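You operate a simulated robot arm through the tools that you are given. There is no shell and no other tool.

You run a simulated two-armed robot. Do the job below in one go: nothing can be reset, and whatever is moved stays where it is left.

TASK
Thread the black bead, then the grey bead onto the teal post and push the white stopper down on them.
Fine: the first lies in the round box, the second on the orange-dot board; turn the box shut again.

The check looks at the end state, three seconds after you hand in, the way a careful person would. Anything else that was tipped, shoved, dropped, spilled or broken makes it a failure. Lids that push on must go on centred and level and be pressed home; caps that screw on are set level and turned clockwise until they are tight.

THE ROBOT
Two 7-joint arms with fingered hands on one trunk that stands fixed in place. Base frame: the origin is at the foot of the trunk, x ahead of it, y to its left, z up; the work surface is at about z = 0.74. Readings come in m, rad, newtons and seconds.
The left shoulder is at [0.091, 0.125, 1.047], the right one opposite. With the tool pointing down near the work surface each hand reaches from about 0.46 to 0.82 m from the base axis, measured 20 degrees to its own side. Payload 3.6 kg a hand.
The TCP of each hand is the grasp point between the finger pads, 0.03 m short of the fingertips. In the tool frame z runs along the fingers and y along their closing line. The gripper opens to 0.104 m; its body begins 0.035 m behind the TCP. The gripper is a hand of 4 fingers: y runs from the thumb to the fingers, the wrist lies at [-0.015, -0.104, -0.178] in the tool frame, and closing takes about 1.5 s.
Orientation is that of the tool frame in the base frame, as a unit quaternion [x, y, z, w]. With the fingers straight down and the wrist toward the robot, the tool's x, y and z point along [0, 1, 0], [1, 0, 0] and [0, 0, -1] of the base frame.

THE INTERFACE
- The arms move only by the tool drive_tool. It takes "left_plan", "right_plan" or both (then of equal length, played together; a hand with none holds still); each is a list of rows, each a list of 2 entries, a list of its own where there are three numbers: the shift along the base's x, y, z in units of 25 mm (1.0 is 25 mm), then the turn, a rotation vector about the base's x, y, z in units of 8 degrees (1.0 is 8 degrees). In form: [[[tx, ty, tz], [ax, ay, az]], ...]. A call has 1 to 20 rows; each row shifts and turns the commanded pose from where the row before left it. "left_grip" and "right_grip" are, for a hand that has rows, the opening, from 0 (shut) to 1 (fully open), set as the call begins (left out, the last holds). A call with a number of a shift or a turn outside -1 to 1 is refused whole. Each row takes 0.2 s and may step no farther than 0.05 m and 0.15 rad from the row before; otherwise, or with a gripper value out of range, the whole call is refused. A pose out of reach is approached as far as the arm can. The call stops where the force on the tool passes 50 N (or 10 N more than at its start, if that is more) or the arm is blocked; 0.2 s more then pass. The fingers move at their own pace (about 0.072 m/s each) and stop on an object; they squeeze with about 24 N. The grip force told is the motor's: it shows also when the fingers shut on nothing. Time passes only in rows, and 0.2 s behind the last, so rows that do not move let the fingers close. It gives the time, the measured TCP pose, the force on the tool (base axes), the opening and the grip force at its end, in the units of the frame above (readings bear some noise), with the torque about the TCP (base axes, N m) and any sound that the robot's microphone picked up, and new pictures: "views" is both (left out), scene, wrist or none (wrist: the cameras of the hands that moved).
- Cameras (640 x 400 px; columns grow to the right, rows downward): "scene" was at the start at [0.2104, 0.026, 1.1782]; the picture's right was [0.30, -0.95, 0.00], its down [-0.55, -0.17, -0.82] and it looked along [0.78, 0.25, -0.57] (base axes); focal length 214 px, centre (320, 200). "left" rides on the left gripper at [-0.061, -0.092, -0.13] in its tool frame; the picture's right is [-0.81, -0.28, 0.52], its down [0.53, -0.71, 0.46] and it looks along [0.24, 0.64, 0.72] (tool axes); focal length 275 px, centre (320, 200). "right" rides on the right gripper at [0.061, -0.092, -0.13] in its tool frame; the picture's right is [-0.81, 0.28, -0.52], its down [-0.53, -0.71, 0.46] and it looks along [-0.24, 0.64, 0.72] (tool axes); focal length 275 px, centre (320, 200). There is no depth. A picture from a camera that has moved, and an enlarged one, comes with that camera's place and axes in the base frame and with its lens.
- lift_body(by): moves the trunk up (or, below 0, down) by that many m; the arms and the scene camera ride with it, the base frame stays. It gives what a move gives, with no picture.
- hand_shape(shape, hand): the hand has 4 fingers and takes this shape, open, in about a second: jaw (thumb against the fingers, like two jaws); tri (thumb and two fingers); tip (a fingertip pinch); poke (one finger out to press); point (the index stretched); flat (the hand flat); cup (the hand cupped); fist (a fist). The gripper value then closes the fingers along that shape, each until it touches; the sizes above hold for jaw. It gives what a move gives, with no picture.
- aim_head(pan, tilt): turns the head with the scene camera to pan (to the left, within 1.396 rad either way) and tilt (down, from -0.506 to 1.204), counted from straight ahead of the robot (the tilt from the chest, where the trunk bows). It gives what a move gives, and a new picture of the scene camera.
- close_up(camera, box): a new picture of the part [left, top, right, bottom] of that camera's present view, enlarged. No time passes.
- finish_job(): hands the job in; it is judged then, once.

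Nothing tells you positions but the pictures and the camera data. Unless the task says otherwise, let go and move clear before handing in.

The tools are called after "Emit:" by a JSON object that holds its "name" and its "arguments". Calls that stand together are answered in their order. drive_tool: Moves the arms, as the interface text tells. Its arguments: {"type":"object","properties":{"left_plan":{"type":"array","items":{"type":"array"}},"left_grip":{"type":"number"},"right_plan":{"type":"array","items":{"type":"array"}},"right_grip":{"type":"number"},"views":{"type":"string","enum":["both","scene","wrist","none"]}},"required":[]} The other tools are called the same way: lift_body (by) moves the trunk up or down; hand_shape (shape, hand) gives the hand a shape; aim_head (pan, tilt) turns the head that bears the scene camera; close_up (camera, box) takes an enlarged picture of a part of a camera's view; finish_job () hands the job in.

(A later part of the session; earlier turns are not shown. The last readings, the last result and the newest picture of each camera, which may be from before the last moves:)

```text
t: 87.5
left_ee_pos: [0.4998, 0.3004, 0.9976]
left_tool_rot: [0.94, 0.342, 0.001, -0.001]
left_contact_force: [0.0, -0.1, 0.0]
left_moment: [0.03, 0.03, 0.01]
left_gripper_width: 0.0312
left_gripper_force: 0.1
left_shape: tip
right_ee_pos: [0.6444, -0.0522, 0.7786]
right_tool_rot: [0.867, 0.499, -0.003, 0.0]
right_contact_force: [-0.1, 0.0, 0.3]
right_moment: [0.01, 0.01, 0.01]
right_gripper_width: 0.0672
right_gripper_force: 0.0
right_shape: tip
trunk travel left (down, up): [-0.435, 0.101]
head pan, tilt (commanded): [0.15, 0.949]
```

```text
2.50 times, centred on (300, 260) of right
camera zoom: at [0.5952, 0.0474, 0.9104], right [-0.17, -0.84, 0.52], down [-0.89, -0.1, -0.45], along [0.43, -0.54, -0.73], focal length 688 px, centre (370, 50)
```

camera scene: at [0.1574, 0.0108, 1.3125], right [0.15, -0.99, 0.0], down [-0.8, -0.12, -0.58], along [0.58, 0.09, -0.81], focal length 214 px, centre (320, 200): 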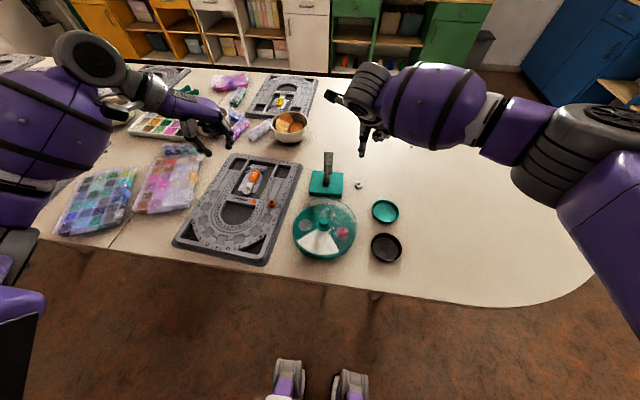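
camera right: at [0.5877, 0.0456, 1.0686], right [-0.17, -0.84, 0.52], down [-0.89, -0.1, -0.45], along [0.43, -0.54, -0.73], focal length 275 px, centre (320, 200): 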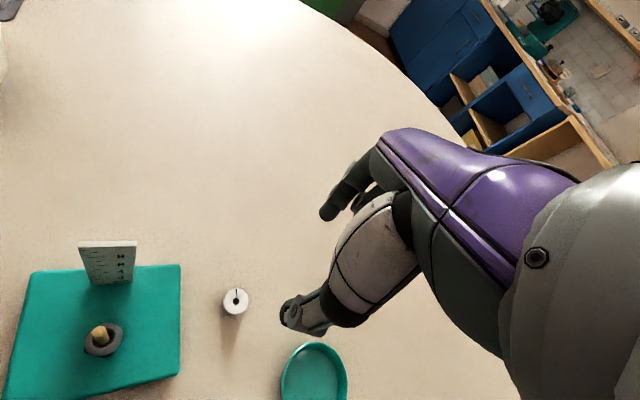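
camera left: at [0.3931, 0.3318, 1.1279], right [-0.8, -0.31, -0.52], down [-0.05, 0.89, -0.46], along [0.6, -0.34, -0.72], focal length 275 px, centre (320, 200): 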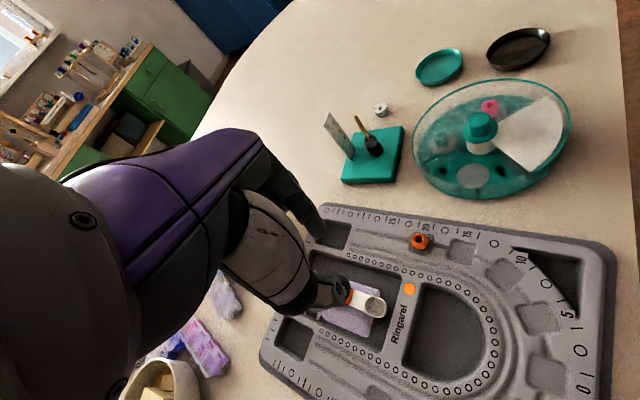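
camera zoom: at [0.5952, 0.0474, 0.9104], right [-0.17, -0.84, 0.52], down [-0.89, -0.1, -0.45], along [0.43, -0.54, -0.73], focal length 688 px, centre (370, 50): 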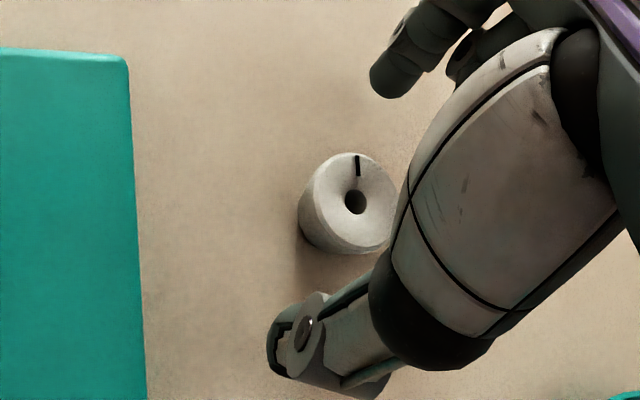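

The stopper is upright again at about (0.640, −0.052). I'll lift slightly, pre-tilt the hand by 15°, re-centre, and look.

Emit:
{"name": "drive_tool", "arguments": {"right_plan": [[[0, 0, 0.8], [0, 0, 0]], [[0.14, -0.08, 0], [0.469, 0.812, 0]], [[0.14, -0.08, 0], [0.469, 0.812, 0]], [[0, 0, -0.4], [0, 0, 0]], [[0, 0, 0], [0, 0, 0]], [[0, 0, 0], [0, 0, 0]]], "views": "none"}}

Emit:
{"name": "close_up", "arguments": {"camera": "left", "box": [350, 75, 410, 135]}}

Emit:
{"name": "close_up", "arguments": {"camera": "right", "box": [220, 180, 380, 340]}}

```text
t: 88.9
left_ee_pos: [0.4998, 0.3011, 0.9994]
left_tool_rot: [0.94, 0.342, 0.0, 0.001]
left_contact_force: [0.4, -0.3, 0.2]
left_moment: [0.0, 0.03, 0.01]
left_gripper_width: 0.0309
left_gripper_force: 0.0
left_shape: tip
right_ee_pos: [0.65, -0.0558, 0.7895]
right_tool_rot: [0.858, 0.496, -0.068, -0.113]
right_contact_force: [-0.5, -0.6, 0.5]
right_moment: [-0.04, 0.04, -0.01]
right_gripper_width: 0.0674
right_gripper_force: 0.1
right_shape: tip
trunk travel left (down, up): [-0.435, 0.101]
head pan, tilt (commanded): [0.15, 0.949]
```

```text
6.67 times, centred on (380, 105) of left
camera zoom: at [0.3932, 0.3316, 1.128], right [-0.8, -0.31, -0.52], down [-0.05, 0.89, -0.46], along [0.6, -0.34, -0.72], focal length 1835 px, centre (-80, 833)
```

zoom: 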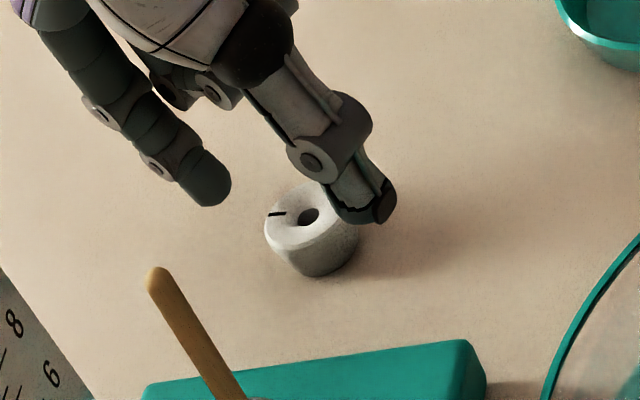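

```text
2.50 times, centred on (300, 260) of right
camera zoom: at [0.6328, 0.0251, 0.9399], right [-0.06, -0.9, 0.43], down [-0.97, -0.06, -0.25], along [0.25, -0.43, -0.87], focal length 688 px, centre (370, 50)
```

zoom: 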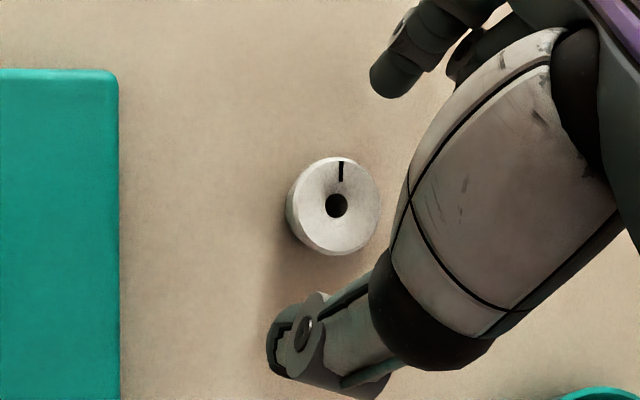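

The tips are now level with each other. I'll make a small shift, descend 11 mm, and close.

Emit:
{"name": "drive_tool", "arguments": {"right_plan": [[[0.1, -0.06, -0.24], [0, 0, 0]], [[0, 0, -0.2], [0, 0, 0]], [[0, 0, 0], [0, 0, 0]]], "views": "none"}}

Emit:
{"name": "close_up", "arguments": {"camera": "left", "box": [350, 75, 410, 135]}}

Emit:
{"name": "close_up", "arguments": {"camera": "right", "box": [220, 180, 380, 340]}}

```text
t: 89.7
left_ee_pos: [0.4991, 0.3015, 0.9982]
left_tool_rot: [0.94, 0.342, 0.0, 0.0]
left_contact_force: [-0.3, -0.1, 0.1]
left_moment: [0.01, -0.04, 0.02]
left_gripper_width: 0.031
left_gripper_force: 0.1
left_shape: tip
right_ee_pos: [0.654, -0.0578, 0.7811]
right_tool_rot: [0.858, 0.496, -0.067, -0.112]
right_contact_force: [1.0, -1.3, 11.3]
right_moment: [-0.15, -0.36, -0.02]
right_gripper_width: 0.0661
right_gripper_force: 0.1
right_shape: tip
trunk travel left (down, up): [-0.435, 0.101]
head pan, tilt (commanded): [0.15, 0.949]
```

```text
6.67 times, centred on (380, 105) of left
camera zoom: at [0.3925, 0.3316, 1.1285], right [-0.8, -0.31, -0.52], down [-0.05, 0.89, -0.46], along [0.6, -0.34, -0.72], focal length 1835 px, centre (-80, 833)
```

zoom: 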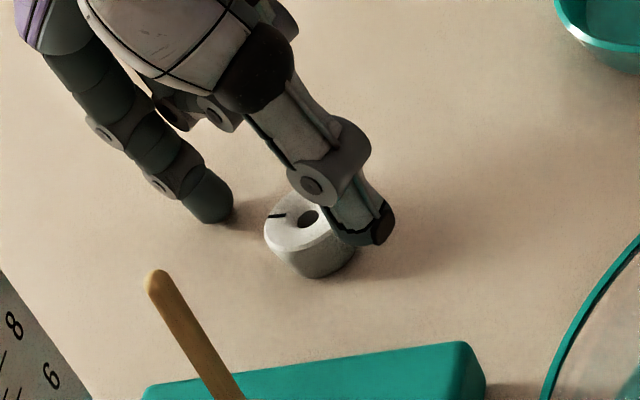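

```text
2.50 times, centred on (300, 260) of right
camera zoom: at [0.636, 0.0236, 0.9312], right [-0.06, -0.9, 0.43], down [-0.97, -0.06, -0.25], along [0.25, -0.43, -0.87], focal length 688 px, centre (370, 50)
```

zoom: 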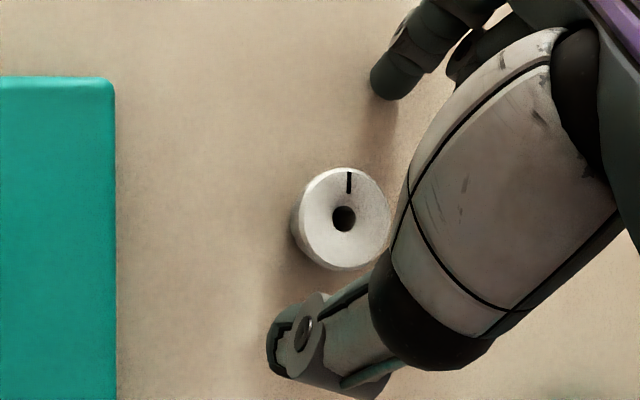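

The index tip touched the table (11 N). I'll raise 4 mm and then close.

Emit:
{"name": "drive_tool", "arguments": {"right_plan": [[[0, 0, 0.17], [0, 0, 0]], [[0, 0, 0], [0, 0, 0]]], "views": "none"}}

Emit:
{"name": "drive_tool", "arguments": {"right_plan": [[[0, 0, 0], [0, 0, 0]], [[0, 0, 0], [0, 0, 0]], [[0, 0, 0], [0, 0, 0]], [[0, 0, 0], [0, 0, 0]], [[0, 0, 0], [0, 0, 0]], [[0, 0, 0], [0, 0, 0]]], "right_grip": 0.0, "views": "none"}}

Emit:
{"name": "close_up", "arguments": {"camera": "left", "box": [358, 85, 398, 120]}}

Emit:
{"name": "close_up", "arguments": {"camera": "right", "box": [260, 200, 350, 300]}}

```text
t: 90.3
left_ee_pos: [0.5, 0.2993, 0.9988]
left_tool_rot: [0.94, 0.342, 0.0, -0.001]
left_contact_force: [0.0, 0.7, 0.3]
left_moment: [0.01, 0.02, -0.02]
left_gripper_width: 0.031
left_gripper_force: 0.0
left_shape: tip
right_ee_pos: [0.6525, -0.0574, 0.783]
right_tool_rot: [0.859, 0.495, -0.069, -0.114]
right_contact_force: [0.2, -0.8, -0.1]
right_moment: [0.01, -0.01, 0.02]
right_gripper_width: 0.0676
right_gripper_force: 0.1
right_shape: tip
trunk travel left (down, up): [-0.435, 0.101]
head pan, tilt (commanded): [0.15, 0.949]
```

```text
t: 91.7
left_ee_pos: [0.5, 0.2995, 0.9978]
left_tool_rot: [0.94, 0.343, 0.0, 0.0]
left_contact_force: [1.0, 0.2, -0.6]
left_moment: [-0.01, 0.03, -0.01]
left_gripper_width: 0.0309
left_gripper_force: 0.0
left_shape: tip
right_ee_pos: [0.6541, -0.0583, 0.7831]
right_tool_rot: [0.859, 0.495, -0.068, -0.112]
right_contact_force: [1.7, -1.0, 6.3]
right_moment: [-0.03, -0.02, -0.01]
right_gripper_width: 0.0051
right_gripper_force: 24.1
right_shape: tip
trunk travel left (down, up): [-0.435, 0.101]
head pan, tilt (commanded): [0.15, 0.949]
```

```text
11.43 times, centred on (378, 102) of left
camera zoom: at [0.3928, 0.3315, 1.1282], right [-0.8, -0.31, -0.52], down [-0.05, 0.89, -0.46], along [0.6, -0.34, -0.72], focal length 3146 px, centre (-343, 1314)
```

zoom: 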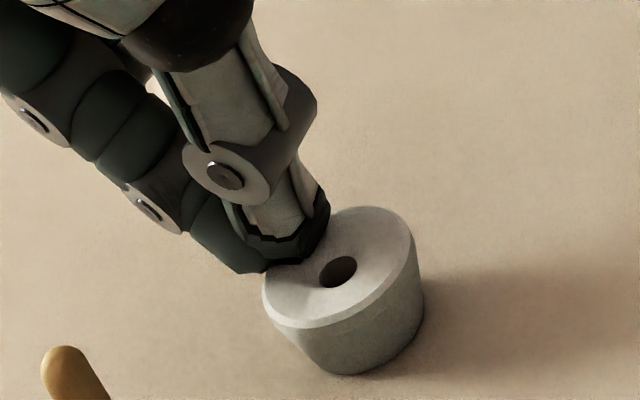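

```text
4.00 times, centred on (305, 250) of right
camera zoom: at [0.6358, 0.0231, 0.934], right [-0.06, -0.9, 0.43], down [-0.97, -0.06, -0.25], along [0.25, -0.43, -0.87], focal length 1101 px, centre (380, 0)
```

zoom: 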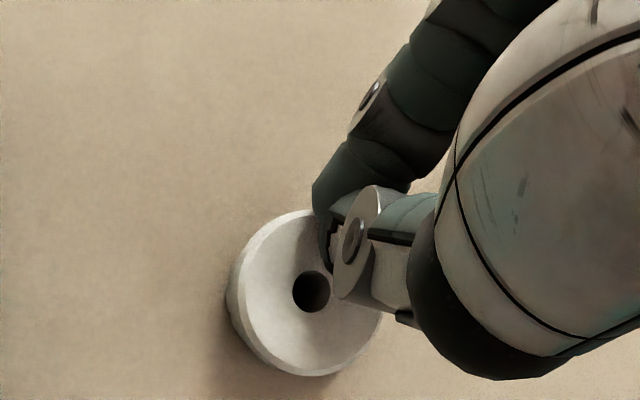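

The thumb passed over the rim this time. I'll lift clear, open, and set a smaller 10° tilt with a narrower opening.

Emit:
{"name": "drive_tool", "arguments": {"right_plan": [[[0, 0, 0.4], [0, 0, 0]], [[0, 0, 0.8], [0, 0, 0]], [[0, 0, 0], [-0.31, -0.54, 0]], [[0, 0, 0], [0, 0, 0]], [[0, 0, 0], [0, 0, 0]]], "views": "none"}}

Emit:
{"name": "drive_tool", "arguments": {"right_plan": [[[0, 0, 0], [0, 0, 0]], [[0, 0, 0], [0, 0, 0]], [[0, 0, 0], [0, 0, 0]], [[0, 0, 0], [0, 0, 0]]], "right_grip": 0.47, "views": "none"}}

Emit:
{"name": "close_up", "arguments": {"camera": "left", "box": [350, 75, 410, 135]}}

Emit:
{"name": "close_up", "arguments": {"camera": "right", "box": [220, 180, 380, 340]}}

```text
t: 92.9
left_ee_pos: [0.5001, 0.3002, 0.9991]
left_tool_rot: [0.94, 0.342, 0.0, 0.0]
left_contact_force: [0.3, 1.4, 0.1]
left_moment: [0.01, 0.01, 0.02]
left_gripper_width: 0.031
left_gripper_force: 0.1
left_shape: tip
right_ee_pos: [0.6528, -0.0581, 0.8137]
right_tool_rot: [0.863, 0.497, -0.047, -0.076]
right_contact_force: [-0.3, 0.1, 0.4]
right_moment: [0.01, 0.01, -0.02]
right_gripper_width: 0.005
right_gripper_force: 24.0
right_shape: tip
trunk travel left (down, up): [-0.435, 0.101]
head pan, tilt (commanded): [0.15, 0.949]
```

```text
t: 93.9
left_ee_pos: [0.4991, 0.3015, 0.9972]
left_tool_rot: [0.939, 0.343, 0.0, 0.0]
left_contact_force: [0.7, -0.6, 0.5]
left_moment: [0.03, 0.01, 0.0]
left_gripper_width: 0.0309
left_gripper_force: 0.1
left_shape: tip
right_ee_pos: [0.6531, -0.0578, 0.8121]
right_tool_rot: [0.863, 0.497, -0.046, -0.076]
right_contact_force: [0.0, -0.9, -0.3]
right_moment: [0.01, 0.02, -0.01]
right_gripper_width: 0.0484
right_gripper_force: 0.0
right_shape: tip
trunk travel left (down, up): [-0.435, 0.101]
head pan, tilt (commanded): [0.15, 0.949]
```

```text
6.67 times, centred on (380, 105) of left
camera zoom: at [0.3932, 0.3316, 1.128], right [-0.8, -0.31, -0.52], down [-0.05, 0.89, -0.46], along [0.6, -0.34, -0.72], focal length 1835 px, centre (-80, 833)
```

zoom: 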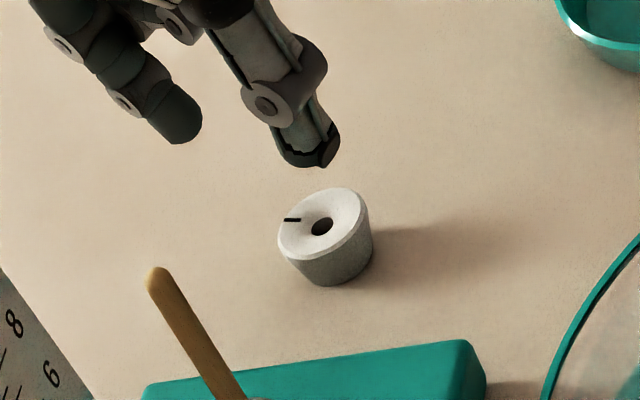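

```text
2.50 times, centred on (300, 260) of right
camera zoom: at [0.6243, 0.0297, 0.9579], right [-0.09, -0.88, 0.46], down [-0.94, -0.07, -0.32], along [0.31, -0.47, -0.83], focal length 688 px, centre (370, 50)
```

zoom: 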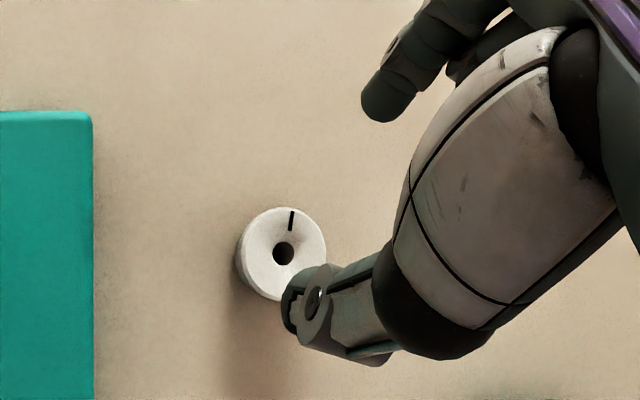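

The stopper is upright at about (0.634, −0.046). I'll shift 17 mm toward the thumb side and come down partway to check.

Emit:
{"name": "drive_tool", "arguments": {"right_plan": [[[-0.3, 0.17, 0], [0, 0, 0]], [[-0.28, 0.164, 0], [0, 0, 0]], [[0, 0, -0.5], [0, 0, 0]], [[0, 0, 0], [0, 0, 0]], [[0, 0, 0], [0, 0, 0]]], "views": "none"}}

Emit:
{"name": "close_up", "arguments": {"camera": "left", "box": [350, 75, 410, 135]}}

Emit:
{"name": "close_up", "arguments": {"camera": "right", "box": [220, 180, 380, 340]}}

```text
t: 95.1
left_ee_pos: [0.4982, 0.3009, 0.9992]
left_tool_rot: [0.94, 0.342, 0.0, 0.0]
left_contact_force: [-0.2, 0.1, 0.8]
left_moment: [-0.04, -0.02, 0.01]
left_gripper_width: 0.0313
left_gripper_force: 0.1
left_shape: tip
right_ee_pos: [0.6359, -0.0507, 0.7999]
right_tool_rot: [0.863, 0.497, -0.046, -0.076]
right_contact_force: [-0.4, -0.1, 0.4]
right_moment: [0.0, -0.01, 0.0]
right_gripper_width: 0.0483
right_gripper_force: 0.1
right_shape: tip
trunk travel left (down, up): [-0.435, 0.101]
head pan, tilt (commanded): [0.15, 0.949]
```

```text
6.67 times, centred on (380, 105) of left
camera zoom: at [0.3932, 0.3316, 1.128], right [-0.8, -0.31, -0.52], down [-0.05, 0.89, -0.46], along [0.6, -0.34, -0.72], focal length 1835 px, centre (-80, 833)
```

zoom: 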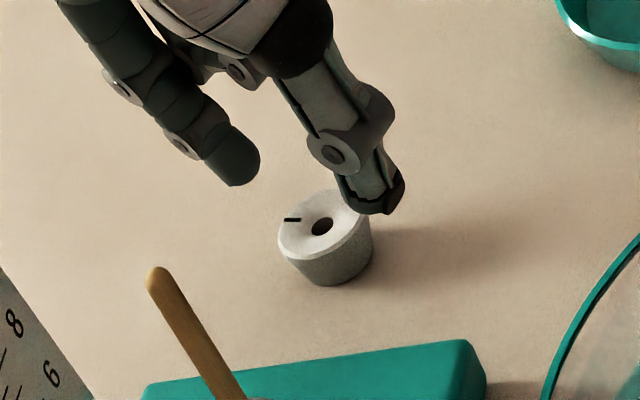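

```text
2.50 times, centred on (300, 260) of right
camera zoom: at [0.6083, 0.0379, 0.945], right [-0.09, -0.88, 0.46], down [-0.95, -0.07, -0.32], along [0.31, -0.47, -0.83], focal length 688 px, centre (370, 50)
```

zoom: 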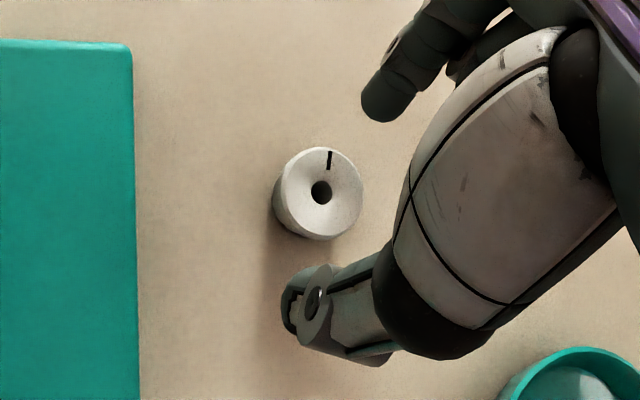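

The stopper is about 8 mm toward the index and 3 mm to the side. I'll correct, descend 12 mm, and re-check.

Emit:
{"name": "drive_tool", "arguments": {"right_plan": [[[0.32, -0.048, 0], [0, 0, 0]], [[0, 0, -0.48], [0, 0, 0]], [[0, 0, 0], [0, 0, 0]], [[0, 0, 0], [0, 0, 0]]], "views": "none"}}

Emit:
{"name": "close_up", "arguments": {"camera": "left", "box": [350, 75, 410, 135]}}

Emit:
{"name": "close_up", "arguments": {"camera": "right", "box": [220, 180, 380, 340]}}

```text
t: 96.1
left_ee_pos: [0.5003, 0.3014, 0.9988]
left_tool_rot: [0.94, 0.342, -0.001, 0.0]
left_contact_force: [0.3, 0.7, 0.4]
left_moment: [0.03, 0.04, -0.01]
left_gripper_width: 0.0309
left_gripper_force: 0.1
left_shape: tip
right_ee_pos: [0.6461, -0.0512, 0.787]
right_tool_rot: [0.863, 0.497, -0.046, -0.076]
right_contact_force: [0.3, 0.0, -0.1]
right_moment: [0.03, -0.01, -0.02]
right_gripper_width: 0.0484
right_gripper_force: 0.0
right_shape: tip
trunk travel left (down, up): [-0.435, 0.101]
head pan, tilt (commanded): [0.15, 0.949]
```

```text
6.67 times, centred on (380, 105) of left
camera zoom: at [0.3932, 0.3316, 1.128], right [-0.8, -0.31, -0.52], down [-0.05, 0.89, -0.46], along [0.6, -0.34, -0.72], focal length 1835 px, centre (-80, 833)
```

zoom: 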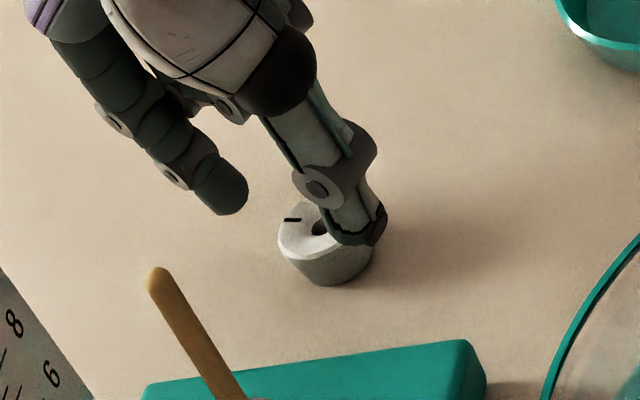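

```text
2.50 times, centred on (300, 260) of right
camera zoom: at [0.618, 0.0362, 0.9327], right [-0.09, -0.88, 0.46], down [-0.95, -0.07, -0.32], along [0.31, -0.47, -0.83], focal length 688 px, centre (370, 50)
```

zoom: 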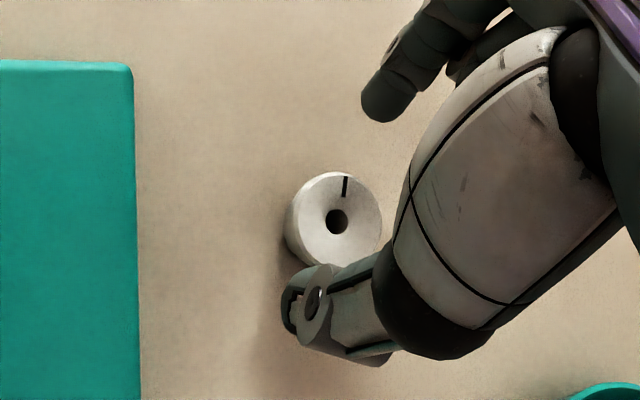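

The thumb is nearly touching the stopper while the index has room, so I'll shift back 6 mm toward the thumb side and lower the last 8 mm.

Emit:
{"name": "drive_tool", "arguments": {"right_plan": [[[-0.24, 0.14, 0.1], [0, 0, 0]], [[0, 0, -0.2], [0, 0, 0]], [[0, 0, -0.2], [0, 0, 0]], [[0, 0, 0], [0, 0, 0]], [[0, 0, 0], [0, 0, 0]]], "views": "none"}}

Emit:
{"name": "close_up", "arguments": {"camera": "left", "box": [358, 85, 398, 120]}}

Emit:
{"name": "close_up", "arguments": {"camera": "right", "box": [260, 200, 350, 300]}}

```text
t: 97.3
left_ee_pos: [0.4997, 0.3, 0.9978]
left_tool_rot: [0.939, 0.343, 0.0, -0.001]
left_contact_force: [0.4, 0.1, -0.9]
left_moment: [0.0, -0.01, -0.01]
left_gripper_width: 0.0311
left_gripper_force: 0.0
left_shape: tip
right_ee_pos: [0.6406, -0.0486, 0.78]
right_tool_rot: [0.863, 0.498, -0.046, -0.076]
right_contact_force: [0.6, 0.5, 0.0]
right_moment: [0.02, 0.0, -0.01]
right_gripper_width: 0.0485
right_gripper_force: 0.0
right_shape: tip
trunk travel left (down, up): [-0.435, 0.101]
head pan, tilt (commanded): [0.15, 0.949]
```

```text
11.43 times, centred on (378, 102) of left
camera zoom: at [0.3932, 0.3316, 1.128], right [-0.8, -0.31, -0.52], down [-0.05, 0.89, -0.46], along [0.6, -0.34, -0.72], focal length 3146 px, centre (-343, 1314)
```

zoom: 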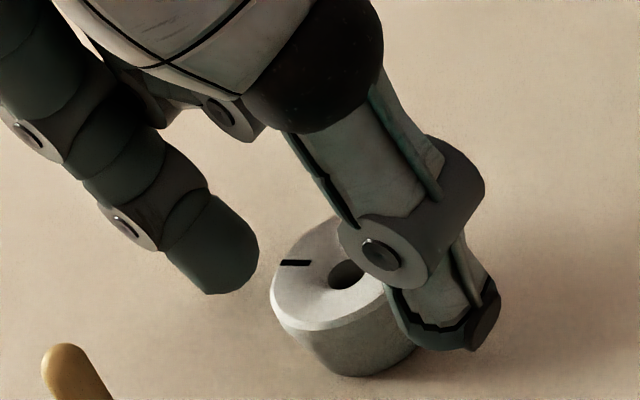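

```text
4.00 times, centred on (305, 250) of right
camera zoom: at [0.6124, 0.0398, 0.9253], right [-0.09, -0.88, 0.46], down [-0.94, -0.07, -0.32], along [0.31, -0.47, -0.83], focal length 1101 px, centre (380, 0)
```

zoom: 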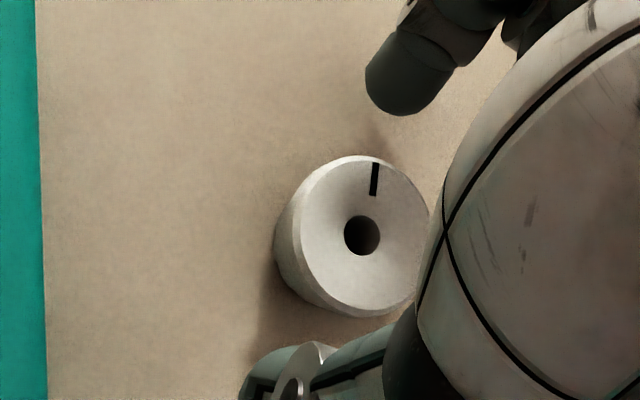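

The stopper is centred with both tips low beside it. I'll close again.

Emit:
{"name": "drive_tool", "arguments": {"right_plan": [[[0, 0, 0], [0, 0, 0]], [[0, 0, 0], [0, 0, 0]], [[0, 0, 0], [0, 0, 0]], [[0, 0, 0], [0, 0, 0]], [[0, 0, 0], [0, 0, 0]], [[0, 0, 0], [0, 0, 0]]], "right_grip": 0.0, "views": "none"}}

Emit:
{"name": "close_up", "arguments": {"camera": "left", "box": [358, 85, 398, 120]}}

Emit:
{"name": "close_up", "arguments": {"camera": "right", "box": [260, 200, 350, 300]}}

```text
t: 98.7
left_ee_pos: [0.4989, 0.3026, 0.9992]
left_tool_rot: [0.939, 0.343, 0.0, -0.001]
left_contact_force: [-0.4, -0.4, -0.6]
left_moment: [-0.04, 0.02, -0.02]
left_gripper_width: 0.0312
left_gripper_force: 0.0
left_shape: tip
right_ee_pos: [0.6403, -0.0473, 0.7809]
right_tool_rot: [0.863, 0.498, -0.046, -0.076]
right_contact_force: [1.9, 0.8, 8.1]
right_moment: [0.05, 0.06, -0.05]
right_gripper_width: 0.0163
right_gripper_force: 23.5
right_shape: tip
trunk travel left (down, up): [-0.435, 0.101]
head pan, tilt (commanded): [0.15, 0.949]
```

```text
11.43 times, centred on (378, 102) of left
camera zoom: at [0.3928, 0.3317, 1.1282], right [-0.8, -0.31, -0.52], down [-0.05, 0.89, -0.46], along [0.6, -0.34, -0.72], focal length 3146 px, centre (-343, 1314)
```

zoom: 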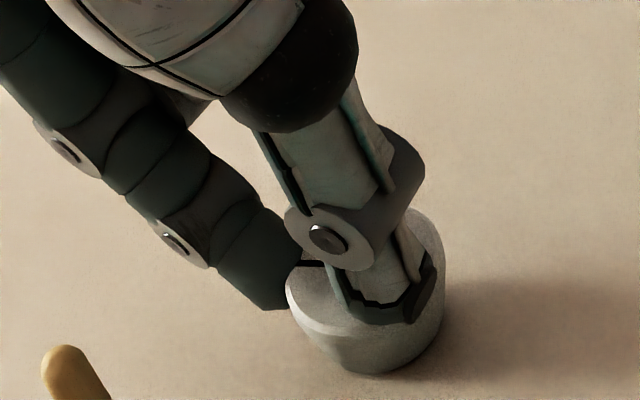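

```text
4.00 times, centred on (305, 250) of right
camera zoom: at [0.6123, 0.0401, 0.9261], right [-0.09, -0.88, 0.46], down [-0.94, -0.07, -0.32], along [0.32, -0.47, -0.83], focal length 1101 px, centre (380, 0)
```

zoom: 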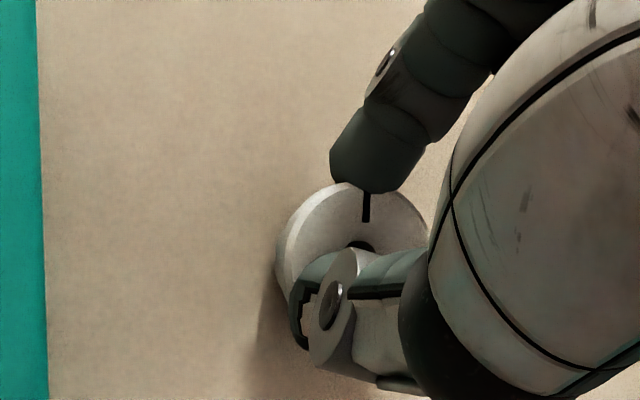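

The thumb climbed onto the top again, so the fingertip pinch isn't suited to this low, flared stopper. I'll back off, level the hand, and test how the jaw shape's tips line up in the air.

Emit:
{"name": "drive_tool", "arguments": {"right_plan": [[[0, 0, 0], [0, 0, 0]], [[0, 0, 0], [0, 0, 0]], [[0, 0, 0], [0, 0, 0]], [[0, 0, 0.5], [0, 0, 0]], [[0, 0, 1], [0, 0, 0]], [[0, 0, 1], [0, 0, 0]], [[0, 0, 0.5], [-0.32, -0.545, 0]], [[0, 0, 0], [-0.32, -0.545, 0]], [[0, 0, 0], [0, 0, 0]]], "right_grip": 0.5, "views": "none"}}

Emit:
{"name": "hand_shape", "arguments": {"shape": "jaw", "hand": "right"}}

Emit:
{"name": "drive_tool", "arguments": {"right_plan": [[[0, 0, 0], [0, 0, 0]], [[0, 0, 0], [0, 0, 0]], [[0, 0, 0], [0, 0, 0]], [[0, 0, 0], [0, 0, 0]], [[0, 0, 0], [0, 0, 0]]], "right_grip": 0.27, "views": "none"}}

Emit:
{"name": "close_up", "arguments": {"camera": "left", "box": [320, 40, 420, 140]}}

Emit:
{"name": "close_up", "arguments": {"camera": "right", "box": [220, 140, 420, 340]}}

```text
t: 100.7
left_ee_pos: [0.4998, 0.3008, 0.9981]
left_tool_rot: [0.94, 0.342, 0.0, 0.0]
left_contact_force: [0.6, -0.5, -0.3]
left_moment: [0.01, -0.01, -0.02]
left_gripper_width: 0.0309
left_gripper_force: 0.0
left_shape: tip
right_ee_pos: [0.6401, -0.048, 0.8563]
right_tool_rot: [0.866, 0.499, -0.003, 0.0]
right_contact_force: [0.5, 0.5, 0.7]
right_moment: [0.0, 0.02, 0.0]
right_gripper_width: 0.0516
right_gripper_force: 0.0
right_shape: tip
trunk travel left (down, up): [-0.435, 0.101]
head pan, tilt (commanded): [0.15, 0.949]
```

```text
t: 101.6
left_ee_pos: [0.4984, 0.3012, 0.9991]
left_tool_rot: [0.94, 0.342, 0.0, -0.001]
left_contact_force: [0.0, 0.2, -0.1]
left_moment: [0.03, 0.01, -0.02]
left_gripper_width: 0.0313
left_gripper_force: 0.0
left_shape: tip
right_ee_pos: [0.6406, -0.0469, 0.8558]
right_tool_rot: [0.866, 0.5, -0.003, 0.0]
right_contact_force: [-0.5, 0.5, -0.3]
right_moment: [0.0, -0.02, 0.01]
right_gripper_width: 0.1037
right_gripper_force: 0.1
right_shape: jaw
trunk travel left (down, up): [-0.435, 0.101]
head pan, tilt (commanded): [0.15, 0.949]
```

```text
t: 102.8
left_ee_pos: [0.4996, 0.301, 0.9986]
left_tool_rot: [0.94, 0.342, 0.0, 0.0]
left_contact_force: [-0.4, -0.9, 0.3]
left_moment: [0.04, -0.01, -0.02]
left_gripper_width: 0.0312
left_gripper_force: 0.1
left_shape: tip
right_ee_pos: [0.6409, -0.0486, 0.8557]
right_tool_rot: [0.866, 0.499, -0.004, 0.001]
right_contact_force: [0.5, -0.5, -0.5]
right_moment: [-0.03, 0.02, 0.04]
right_gripper_width: 0.0281
right_gripper_force: 0.0
right_shape: jaw
trunk travel left (down, up): [-0.435, 0.101]
head pan, tilt (commanded): [0.15, 0.949]
```

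```text
4.00 times, centred on (370, 90) of left
camera zoom: at [0.3932, 0.3316, 1.128], right [-0.8, -0.31, -0.52], down [-0.05, 0.89, -0.46], along [0.6, -0.34, -0.72], focal length 1101 px, centre (120, 640)
```

zoom: 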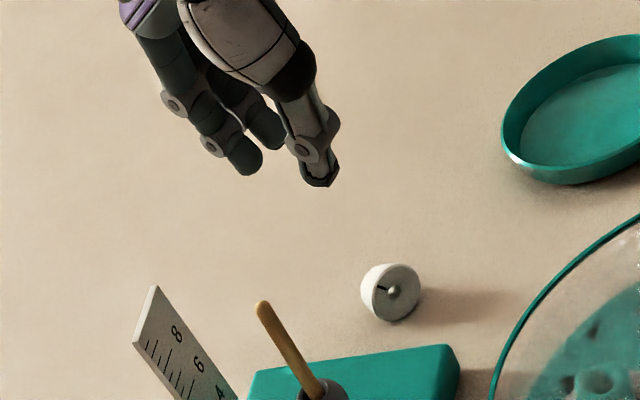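

```text
2.00 times, centred on (320, 240) of right
camera zoom: at [0.5914, 0.0526, 0.9871], right [-0.17, -0.84, 0.52], down [-0.89, -0.11, -0.45], along [0.43, -0.54, -0.72], focal length 551 px, centre (320, 120)
```

zoom: 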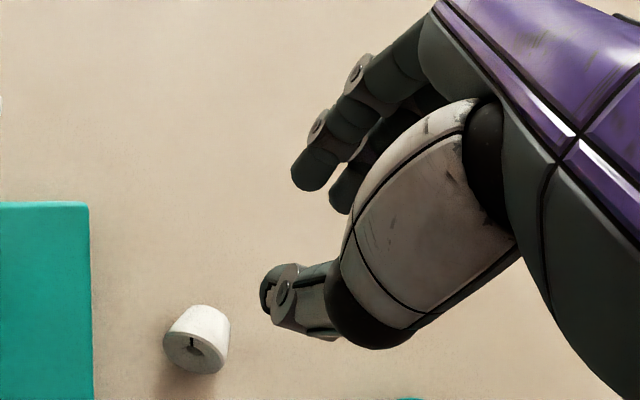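

The stopper has tipped onto its side. I'll look closely before picking it up again.

Emit:
{"name": "close_up", "arguments": {"camera": "left", "box": [365, 95, 405, 130]}}

Emit:
{"name": "close_up", "arguments": {"camera": "scene", "box": [340, 165, 385, 205]}}

Emit:
{"name": "close_up", "arguments": {"camera": "right", "box": [220, 270, 300, 350]}}

```text
11.43 times, centred on (385, 112) of left
camera zoom: at [0.3932, 0.3316, 1.128], right [-0.8, -0.31, -0.52], down [-0.05, 0.89, -0.46], along [0.6, -0.34, -0.72], focal length 3146 px, centre (-423, 1200)
```

zoom: 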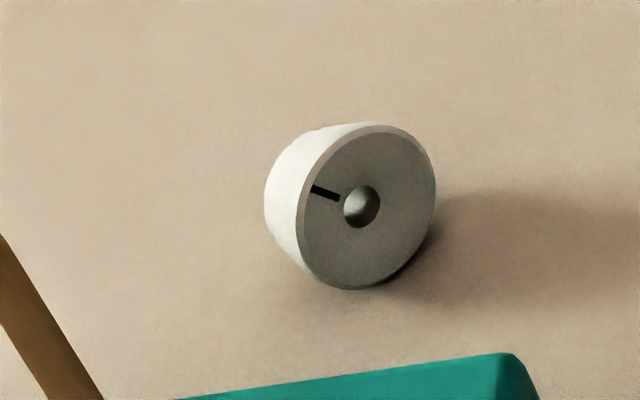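

```text
10.00 times, centred on (362, 185) of scene
camera zoom: at [0.1572, 0.0106, 1.3125], right [0.15, -0.99, 0.0], down [-0.8, -0.12, -0.58], along [0.58, 0.09, -0.81], focal length 2145 px, centre (-105, 350)
```

zoom: 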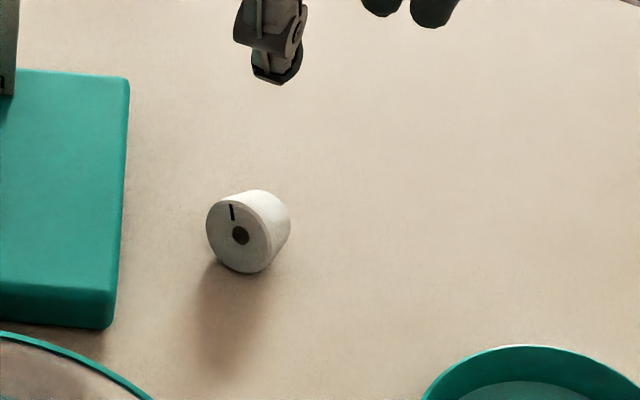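

```text
5.00 times, centred on (260, 310) of right
camera zoom: at [0.5914, 0.0526, 0.9871], right [-0.17, -0.84, 0.52], down [-0.89, -0.11, -0.45], along [0.43, -0.54, -0.72], focal length 1376 px, centre (620, -350)
```

zoom: 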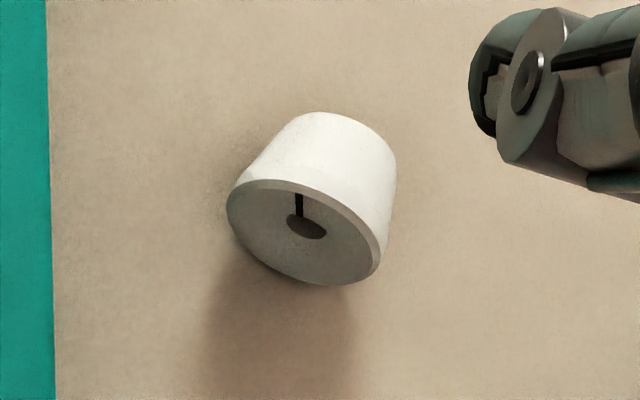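

It lies on its side with the marked wide face toward me. Its narrow end points away, so a push high on the wide face, away from me, should tip it back upright. I'll try the single straight finger ("poke") and see where the fingertip is.

Emit:
{"name": "hand_shape", "arguments": {"shape": "poke", "hand": "right"}}

Emit:
{"name": "drive_tool", "arguments": {"right_plan": [[[0, 0, 0], [0, 0, 0]], [[0, 0, 0], [0, 0, 0]]], "views": "both"}}

Emit:
{"name": "close_up", "arguments": {"camera": "left", "box": [300, 30, 420, 150]}}

Emit:
{"name": "close_up", "arguments": {"camera": "scene", "box": [325, 130, 405, 210]}}

```text
t: 103.7
left_ee_pos: [0.499, 0.3, 0.9982]
left_tool_rot: [0.94, 0.342, 0.0, 0.0]
left_contact_force: [0.8, 0.9, 1.0]
left_moment: [0.0, -0.01, -0.01]
left_gripper_width: 0.0311
left_gripper_force: 0.2
left_shape: tip
right_ee_pos: [0.6404, -0.0485, 0.8557]
right_tool_rot: [0.867, 0.499, -0.002, 0.0]
right_contact_force: [-0.4, 0.2, -0.3]
right_moment: [0.01, 0.01, 0.02]
right_gripper_width: 0.0
right_gripper_force: 0.0
right_shape: poke
trunk travel left (down, up): [-0.435, 0.101]
head pan, tilt (commanded): [0.15, 0.949]
```

```text
t: 104.3
left_ee_pos: [0.499, 0.3004, 1.0002]
left_tool_rot: [0.94, 0.342, 0.0, 0.0]
left_contact_force: [0.1, -0.1, -0.3]
left_moment: [-0.01, 0.01, 0.02]
left_gripper_width: 0.031
left_gripper_force: 0.1
left_shape: tip
right_ee_pos: [0.6398, -0.0476, 0.8561]
right_tool_rot: [0.867, 0.498, -0.003, 0.001]
right_contact_force: [0.2, -0.7, -0.8]
right_moment: [-0.01, -0.05, -0.03]
right_gripper_width: 0.0
right_gripper_force: 0.1
right_shape: poke
trunk travel left (down, up): [-0.435, 0.101]
head pan, tilt (commanded): [0.15, 0.949]
camera scene: at [0.1572, 0.0106, 1.3125], right [0.15, -0.99, 0.0], down [-0.8, -0.12, -0.58], along [0.58, 0.09, -0.81], focal length 214 px, centre (320, 200)
camera right: at [0.5914, 0.0527, 0.9871], right [-0.17, -0.84, 0.52], down [-0.89, -0.11, -0.45], along [0.43, -0.54, -0.72], focal length 275 px, centre (320, 200)
```

scene: 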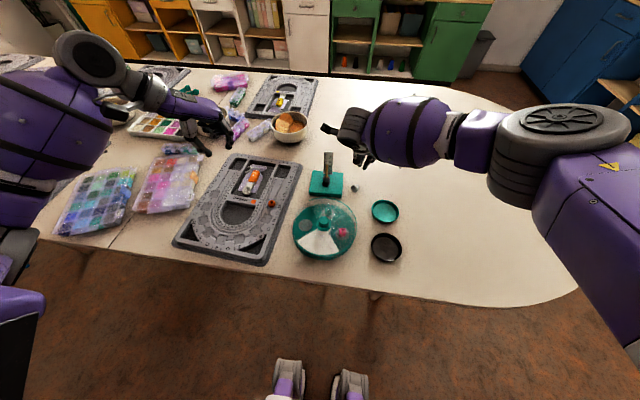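
right: 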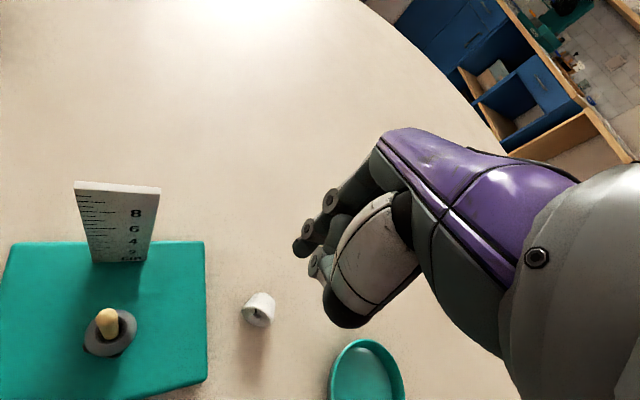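

```text
3.33 times, centred on (360, 90) of left
camera zoom: at [0.3932, 0.3316, 1.128], right [-0.8, -0.31, -0.52], down [-0.05, 0.89, -0.46], along [0.6, -0.34, -0.72], focal length 918 px, centre (187, 567)
```

zoom: 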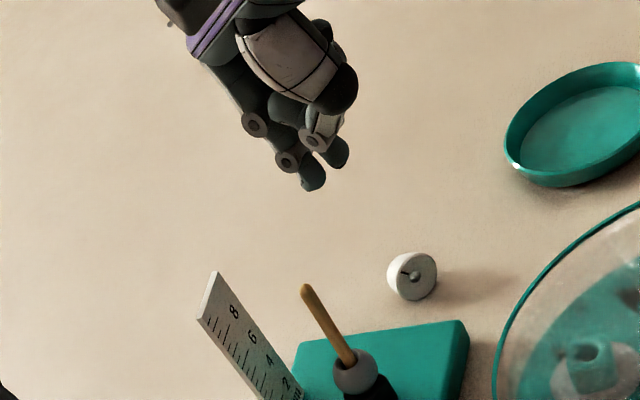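

```text
5.00 times, centred on (365, 170) of scene
camera zoom: at [0.1572, 0.0106, 1.3125], right [0.15, -0.99, 0.0], down [-0.8, -0.12, -0.58], along [0.58, 0.09, -0.81], focal length 1072 px, centre (95, 350)
```

zoom: 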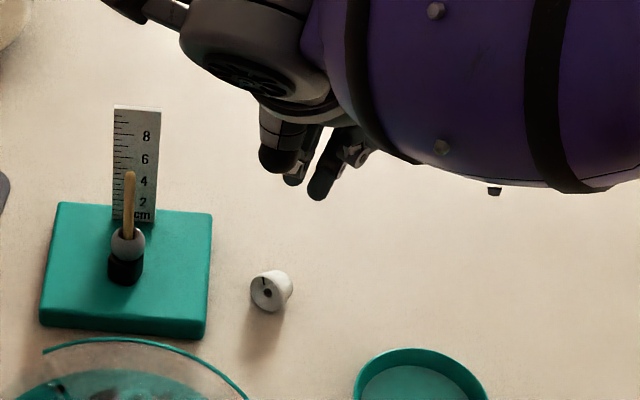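

The bent finger isn't a good pusher. A better plan is to pinch the stopper across its round sides (yaw about 76°), lift it, and roll the hand so that the marked face points up. I'll check whether the right arm can reach that yaw.

Emit:
{"name": "hand_shape", "arguments": {"shape": "tip", "hand": "right"}}

Emit:
{"name": "drive_tool", "arguments": {"right_plan": [[[0, 0, 0.8], [0, 0, 0]], [[0, 0, 0.8], [0, 0, 0]], [[0, 0, 0.8], [0, 0, 0]], [[0, 0, 0], [0, 0, 0.9]], [[0, 0, 0], [0, 0, 0.9]], [[0, 0, 0], [0, 0, 0.9]], [[0, 0, 0], [0, 0, 0.9]], [[0, 0, 0], [0, 0, 0.9]], [[0, 0, 0], [0, 0, 0.9]], [[0, 0, 0], [0, 0, 0.9]], [[0, 0, 0], [0, 0, 0.9]], [[0, 0, 0], [0, 0, 0.9]], [[0, 0, 0], [0, 0, 0.9]], [[0, 0, 0], [0, 0, 0.9]], [[0, 0, 0], [0, 0, 0.9]], [[0, 0, 0], [0, 0, 0.9]], [[0, 0, 0], [0, 0, 0.9]], [[0, 0, 0], [0, 0, 0]]], "right_grip": 0.5, "views": "none"}}

```text
t: 105.2
left_ee_pos: [0.4989, 0.3017, 0.9985]
left_tool_rot: [0.94, 0.342, 0.0, 0.0]
left_contact_force: [0.3, 0.0, -1.0]
left_moment: [-0.01, 0.0, 0.0]
left_gripper_width: 0.0311
left_gripper_force: 0.0
left_shape: tip
right_ee_pos: [0.6398, -0.0469, 0.8555]
right_tool_rot: [0.866, 0.499, -0.003, 0.0]
right_contact_force: [1.0, -0.6, 0.2]
right_moment: [0.01, -0.01, 0.01]
right_gripper_width: 0.1038
right_gripper_force: 0.0
right_shape: tip
trunk travel left (down, up): [-0.435, 0.101]
head pan, tilt (commanded): [0.15, 0.949]
```

```text
t: 109.0
left_ee_pos: [0.4993, 0.3014, 0.9997]
left_tool_rot: [0.94, 0.342, 0.0, 0.0]
left_contact_force: [-0.4, -0.2, 0.3]
left_moment: [0.01, 0.0, 0.0]
left_gripper_width: 0.0313
left_gripper_force: 0.0
left_shape: tip
right_ee_pos: [0.6404, -0.0479, 0.9148]
right_tool_rot: [0.436, 0.9, -0.002, 0.002]
right_contact_force: [0.3, -0.5, 0.4]
right_moment: [0.0, -0.03, -0.03]
right_gripper_width: 0.0527
right_gripper_force: 0.0
right_shape: tip
right hand out of reach, approached as far as the arm can: row 13, 14, 15, 16, 17
trunk travel left (down, up): [-0.435, 0.101]
head pan, tilt (commanded): [0.15, 0.949]
```

The yaw limit here is about 38°. Another way is to pinch the stopper along its axis (yaw about −14°), lift it, and pitch the hand so the thumb side goes up. I'll test in the air how far that pitch can go.

Emit:
{"name": "drive_tool", "arguments": {"right_plan": [[[-0.4, 0, 0], [0, 0, -0.8125]], [[-0.4, 0, 0], [0, 0, -0.8125]], [[-0.4, 0, 0], [0, 0, -0.8125]], [[-0.4, 0, 0.2], [0, 0, -0.8125]], [[-0.4, 0, 0.2], [0, 0, -0.8125]], [[-0.4, 0, 0.2], [0, 0, -0.8125]], [[-0.4, 0, 0.2], [0, 0, -0.8125]], [[-0.4, 0, 0.2], [0, 0, -0.8125]], [[0, 0, 0], [0.218, 0.873, 0]], [[0, 0, 0], [0.218, 0.873, 0]], [[0, 0, 0], [0.218, 0.873, 0]], [[0, 0, 0], [0.218, 0.873, 0]], [[0, 0, 0], [0.218, 0.873, 0]], [[0, 0, 0], [0.218, 0.873, 0]], [[0, 0, 0], [0.218, 0.873, 0]], [[0, 0, 0], [0, 0, 0]]], "views": "scene"}}

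```text
t: 112.4
left_ee_pos: [0.4998, 0.3006, 0.9986]
left_tool_rot: [0.94, 0.342, 0.0, 0.0]
left_contact_force: [0.3, 0.4, -0.1]
left_moment: [0.01, -0.01, 0.01]
left_gripper_width: 0.0308
left_gripper_force: 0.0
left_shape: tip
right_ee_pos: [0.5602, -0.0476, 0.9411]
right_tool_rot: [0.71, 0.56, -0.264, -0.336]
right_contact_force: [-0.1, -0.7, 0.4]
right_moment: [-0.02, 0.0, -0.01]
right_gripper_width: 0.0522
right_gripper_force: 0.0
right_shape: tip
trunk travel left (down, up): [-0.435, 0.101]
head pan, tilt (commanded): [0.15, 0.949]
camera scene: at [0.1571, 0.0103, 1.3126], right [0.15, -0.99, 0.0], down [-0.8, -0.12, -0.58], along [0.58, 0.09, -0.81], focal length 214 px, centre (320, 200)
```

scene: 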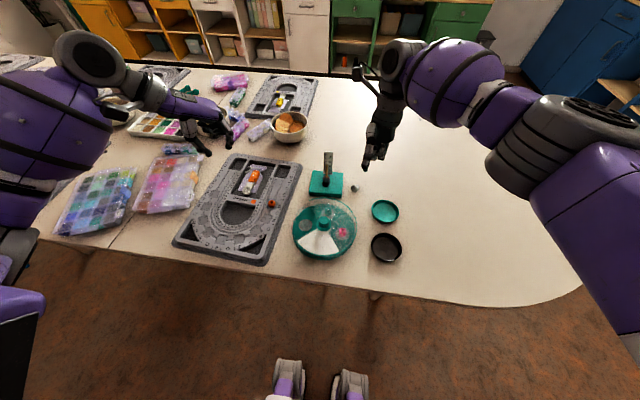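

The hand can pitch back 50°, but releasing that way would trap the index under the stopper. Pushing is simpler. I'll pitch the hand forward so the closed index tip is a vertical pusher, and check its shape with the left camera.

Emit:
{"name": "drive_tool", "arguments": {"right_plan": [[[0, 0, 0], [-0.218, -0.873, 0]], [[0, 0, 0], [-0.218, -0.873, 0]], [[0, 0, 0], [-0.218, -0.873, 0]], [[0, 0, 0], [-0.218, -0.873, 0]], [[0, 0, 0], [-0.218, -0.873, 0]], [[0, 0, 0], [-0.218, -0.873, 0]], [[0, 0, 0], [-0.218, -0.873, 0]], [[0, 0, 0], [0, 0, 1]], [[0, 0, 0], [0, 0, 1]], [[0, 0, 0], [0, 0, 1]], [[0, 0, 0], [0.152, -0.862, 0]], [[0, 0, 0], [0.152, -0.862, 0]], [[0, 0, 0], [0.152, -0.862, 0]], [[0, 0, 0], [0.152, -0.862, 0]], [[0, 0, 0], [0.152, -0.862, 0]], [[0, 0, 0], [0, 0, 0]], [[0, 0, 0], [0, 0, 0]]], "right_grip": 0.0, "views": "scene"}}

Emit:
{"name": "close_up", "arguments": {"camera": "left", "box": [330, 20, 470, 160]}}

Emit:
{"name": "close_up", "arguments": {"camera": "scene", "box": [325, 120, 405, 210]}}

```text
t: 116.0
left_ee_pos: [0.4991, 0.3007, 0.9984]
left_tool_rot: [0.94, 0.342, 0.0, 0.0]
left_contact_force: [0.5, 0.0, -0.4]
left_moment: [0.04, -0.02, -0.03]
left_gripper_width: 0.0314
left_gripper_force: 0.0
left_shape: tip
right_ee_pos: [0.5594, -0.0481, 0.9398]
right_tool_rot: [0.633, 0.76, 0.113, 0.099]
right_contact_force: [0.5, 0.2, 0.3]
right_moment: [-0.02, 0.02, 0.01]
right_gripper_width: 0.0
right_gripper_force: 24.0
right_shape: tip
right hand out of reach, approached as far as the arm can: row 13, 14, 15
trunk travel left (down, up): [-0.435, 0.101]
head pan, tilt (commanded): [0.15, 0.949]
camera scene: at [0.1572, 0.0106, 1.3125], right [0.15, -0.99, 0.0], down [-0.8, -0.12, -0.58], along [0.58, 0.09, -0.81], focal length 214 px, centre (320, 200)
```

scene: 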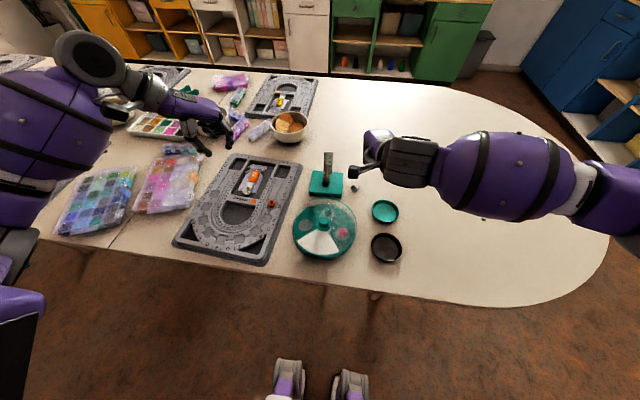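

```text
2.86 times, centred on (400, 90) of left
camera zoom: at [0.3932, 0.3316, 1.128], right [-0.8, -0.31, -0.52], down [-0.05, 0.89, -0.46], along [0.6, -0.34, -0.72], focal length 786 px, centre (91, 514)
```

zoom: 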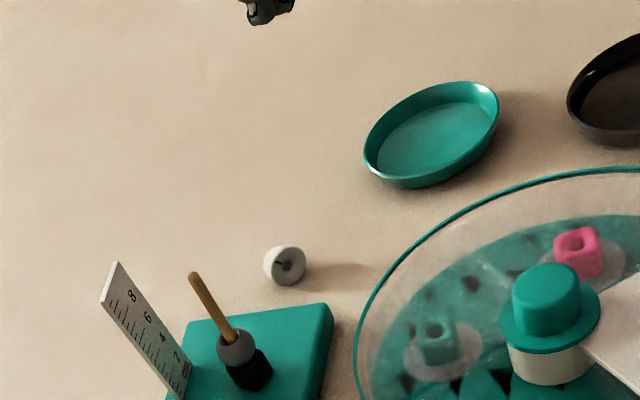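

```text
4.44 times, centred on (365, 165) of scene
camera zoom: at [0.1572, 0.0106, 1.3125], right [0.15, -0.99, 0.0], down [-0.8, -0.12, -0.58], along [0.58, 0.09, -0.81], focal length 953 px, centre (120, 356)
```

zoom: 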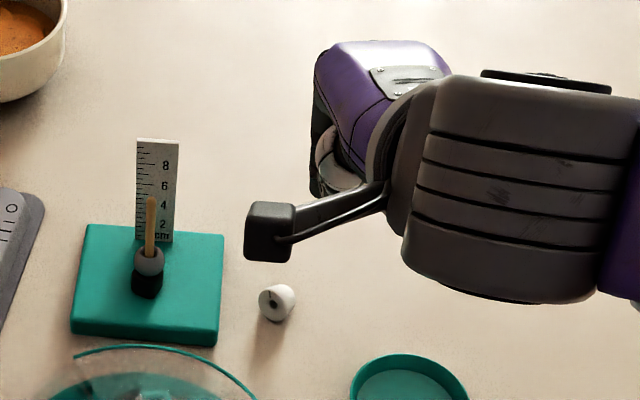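

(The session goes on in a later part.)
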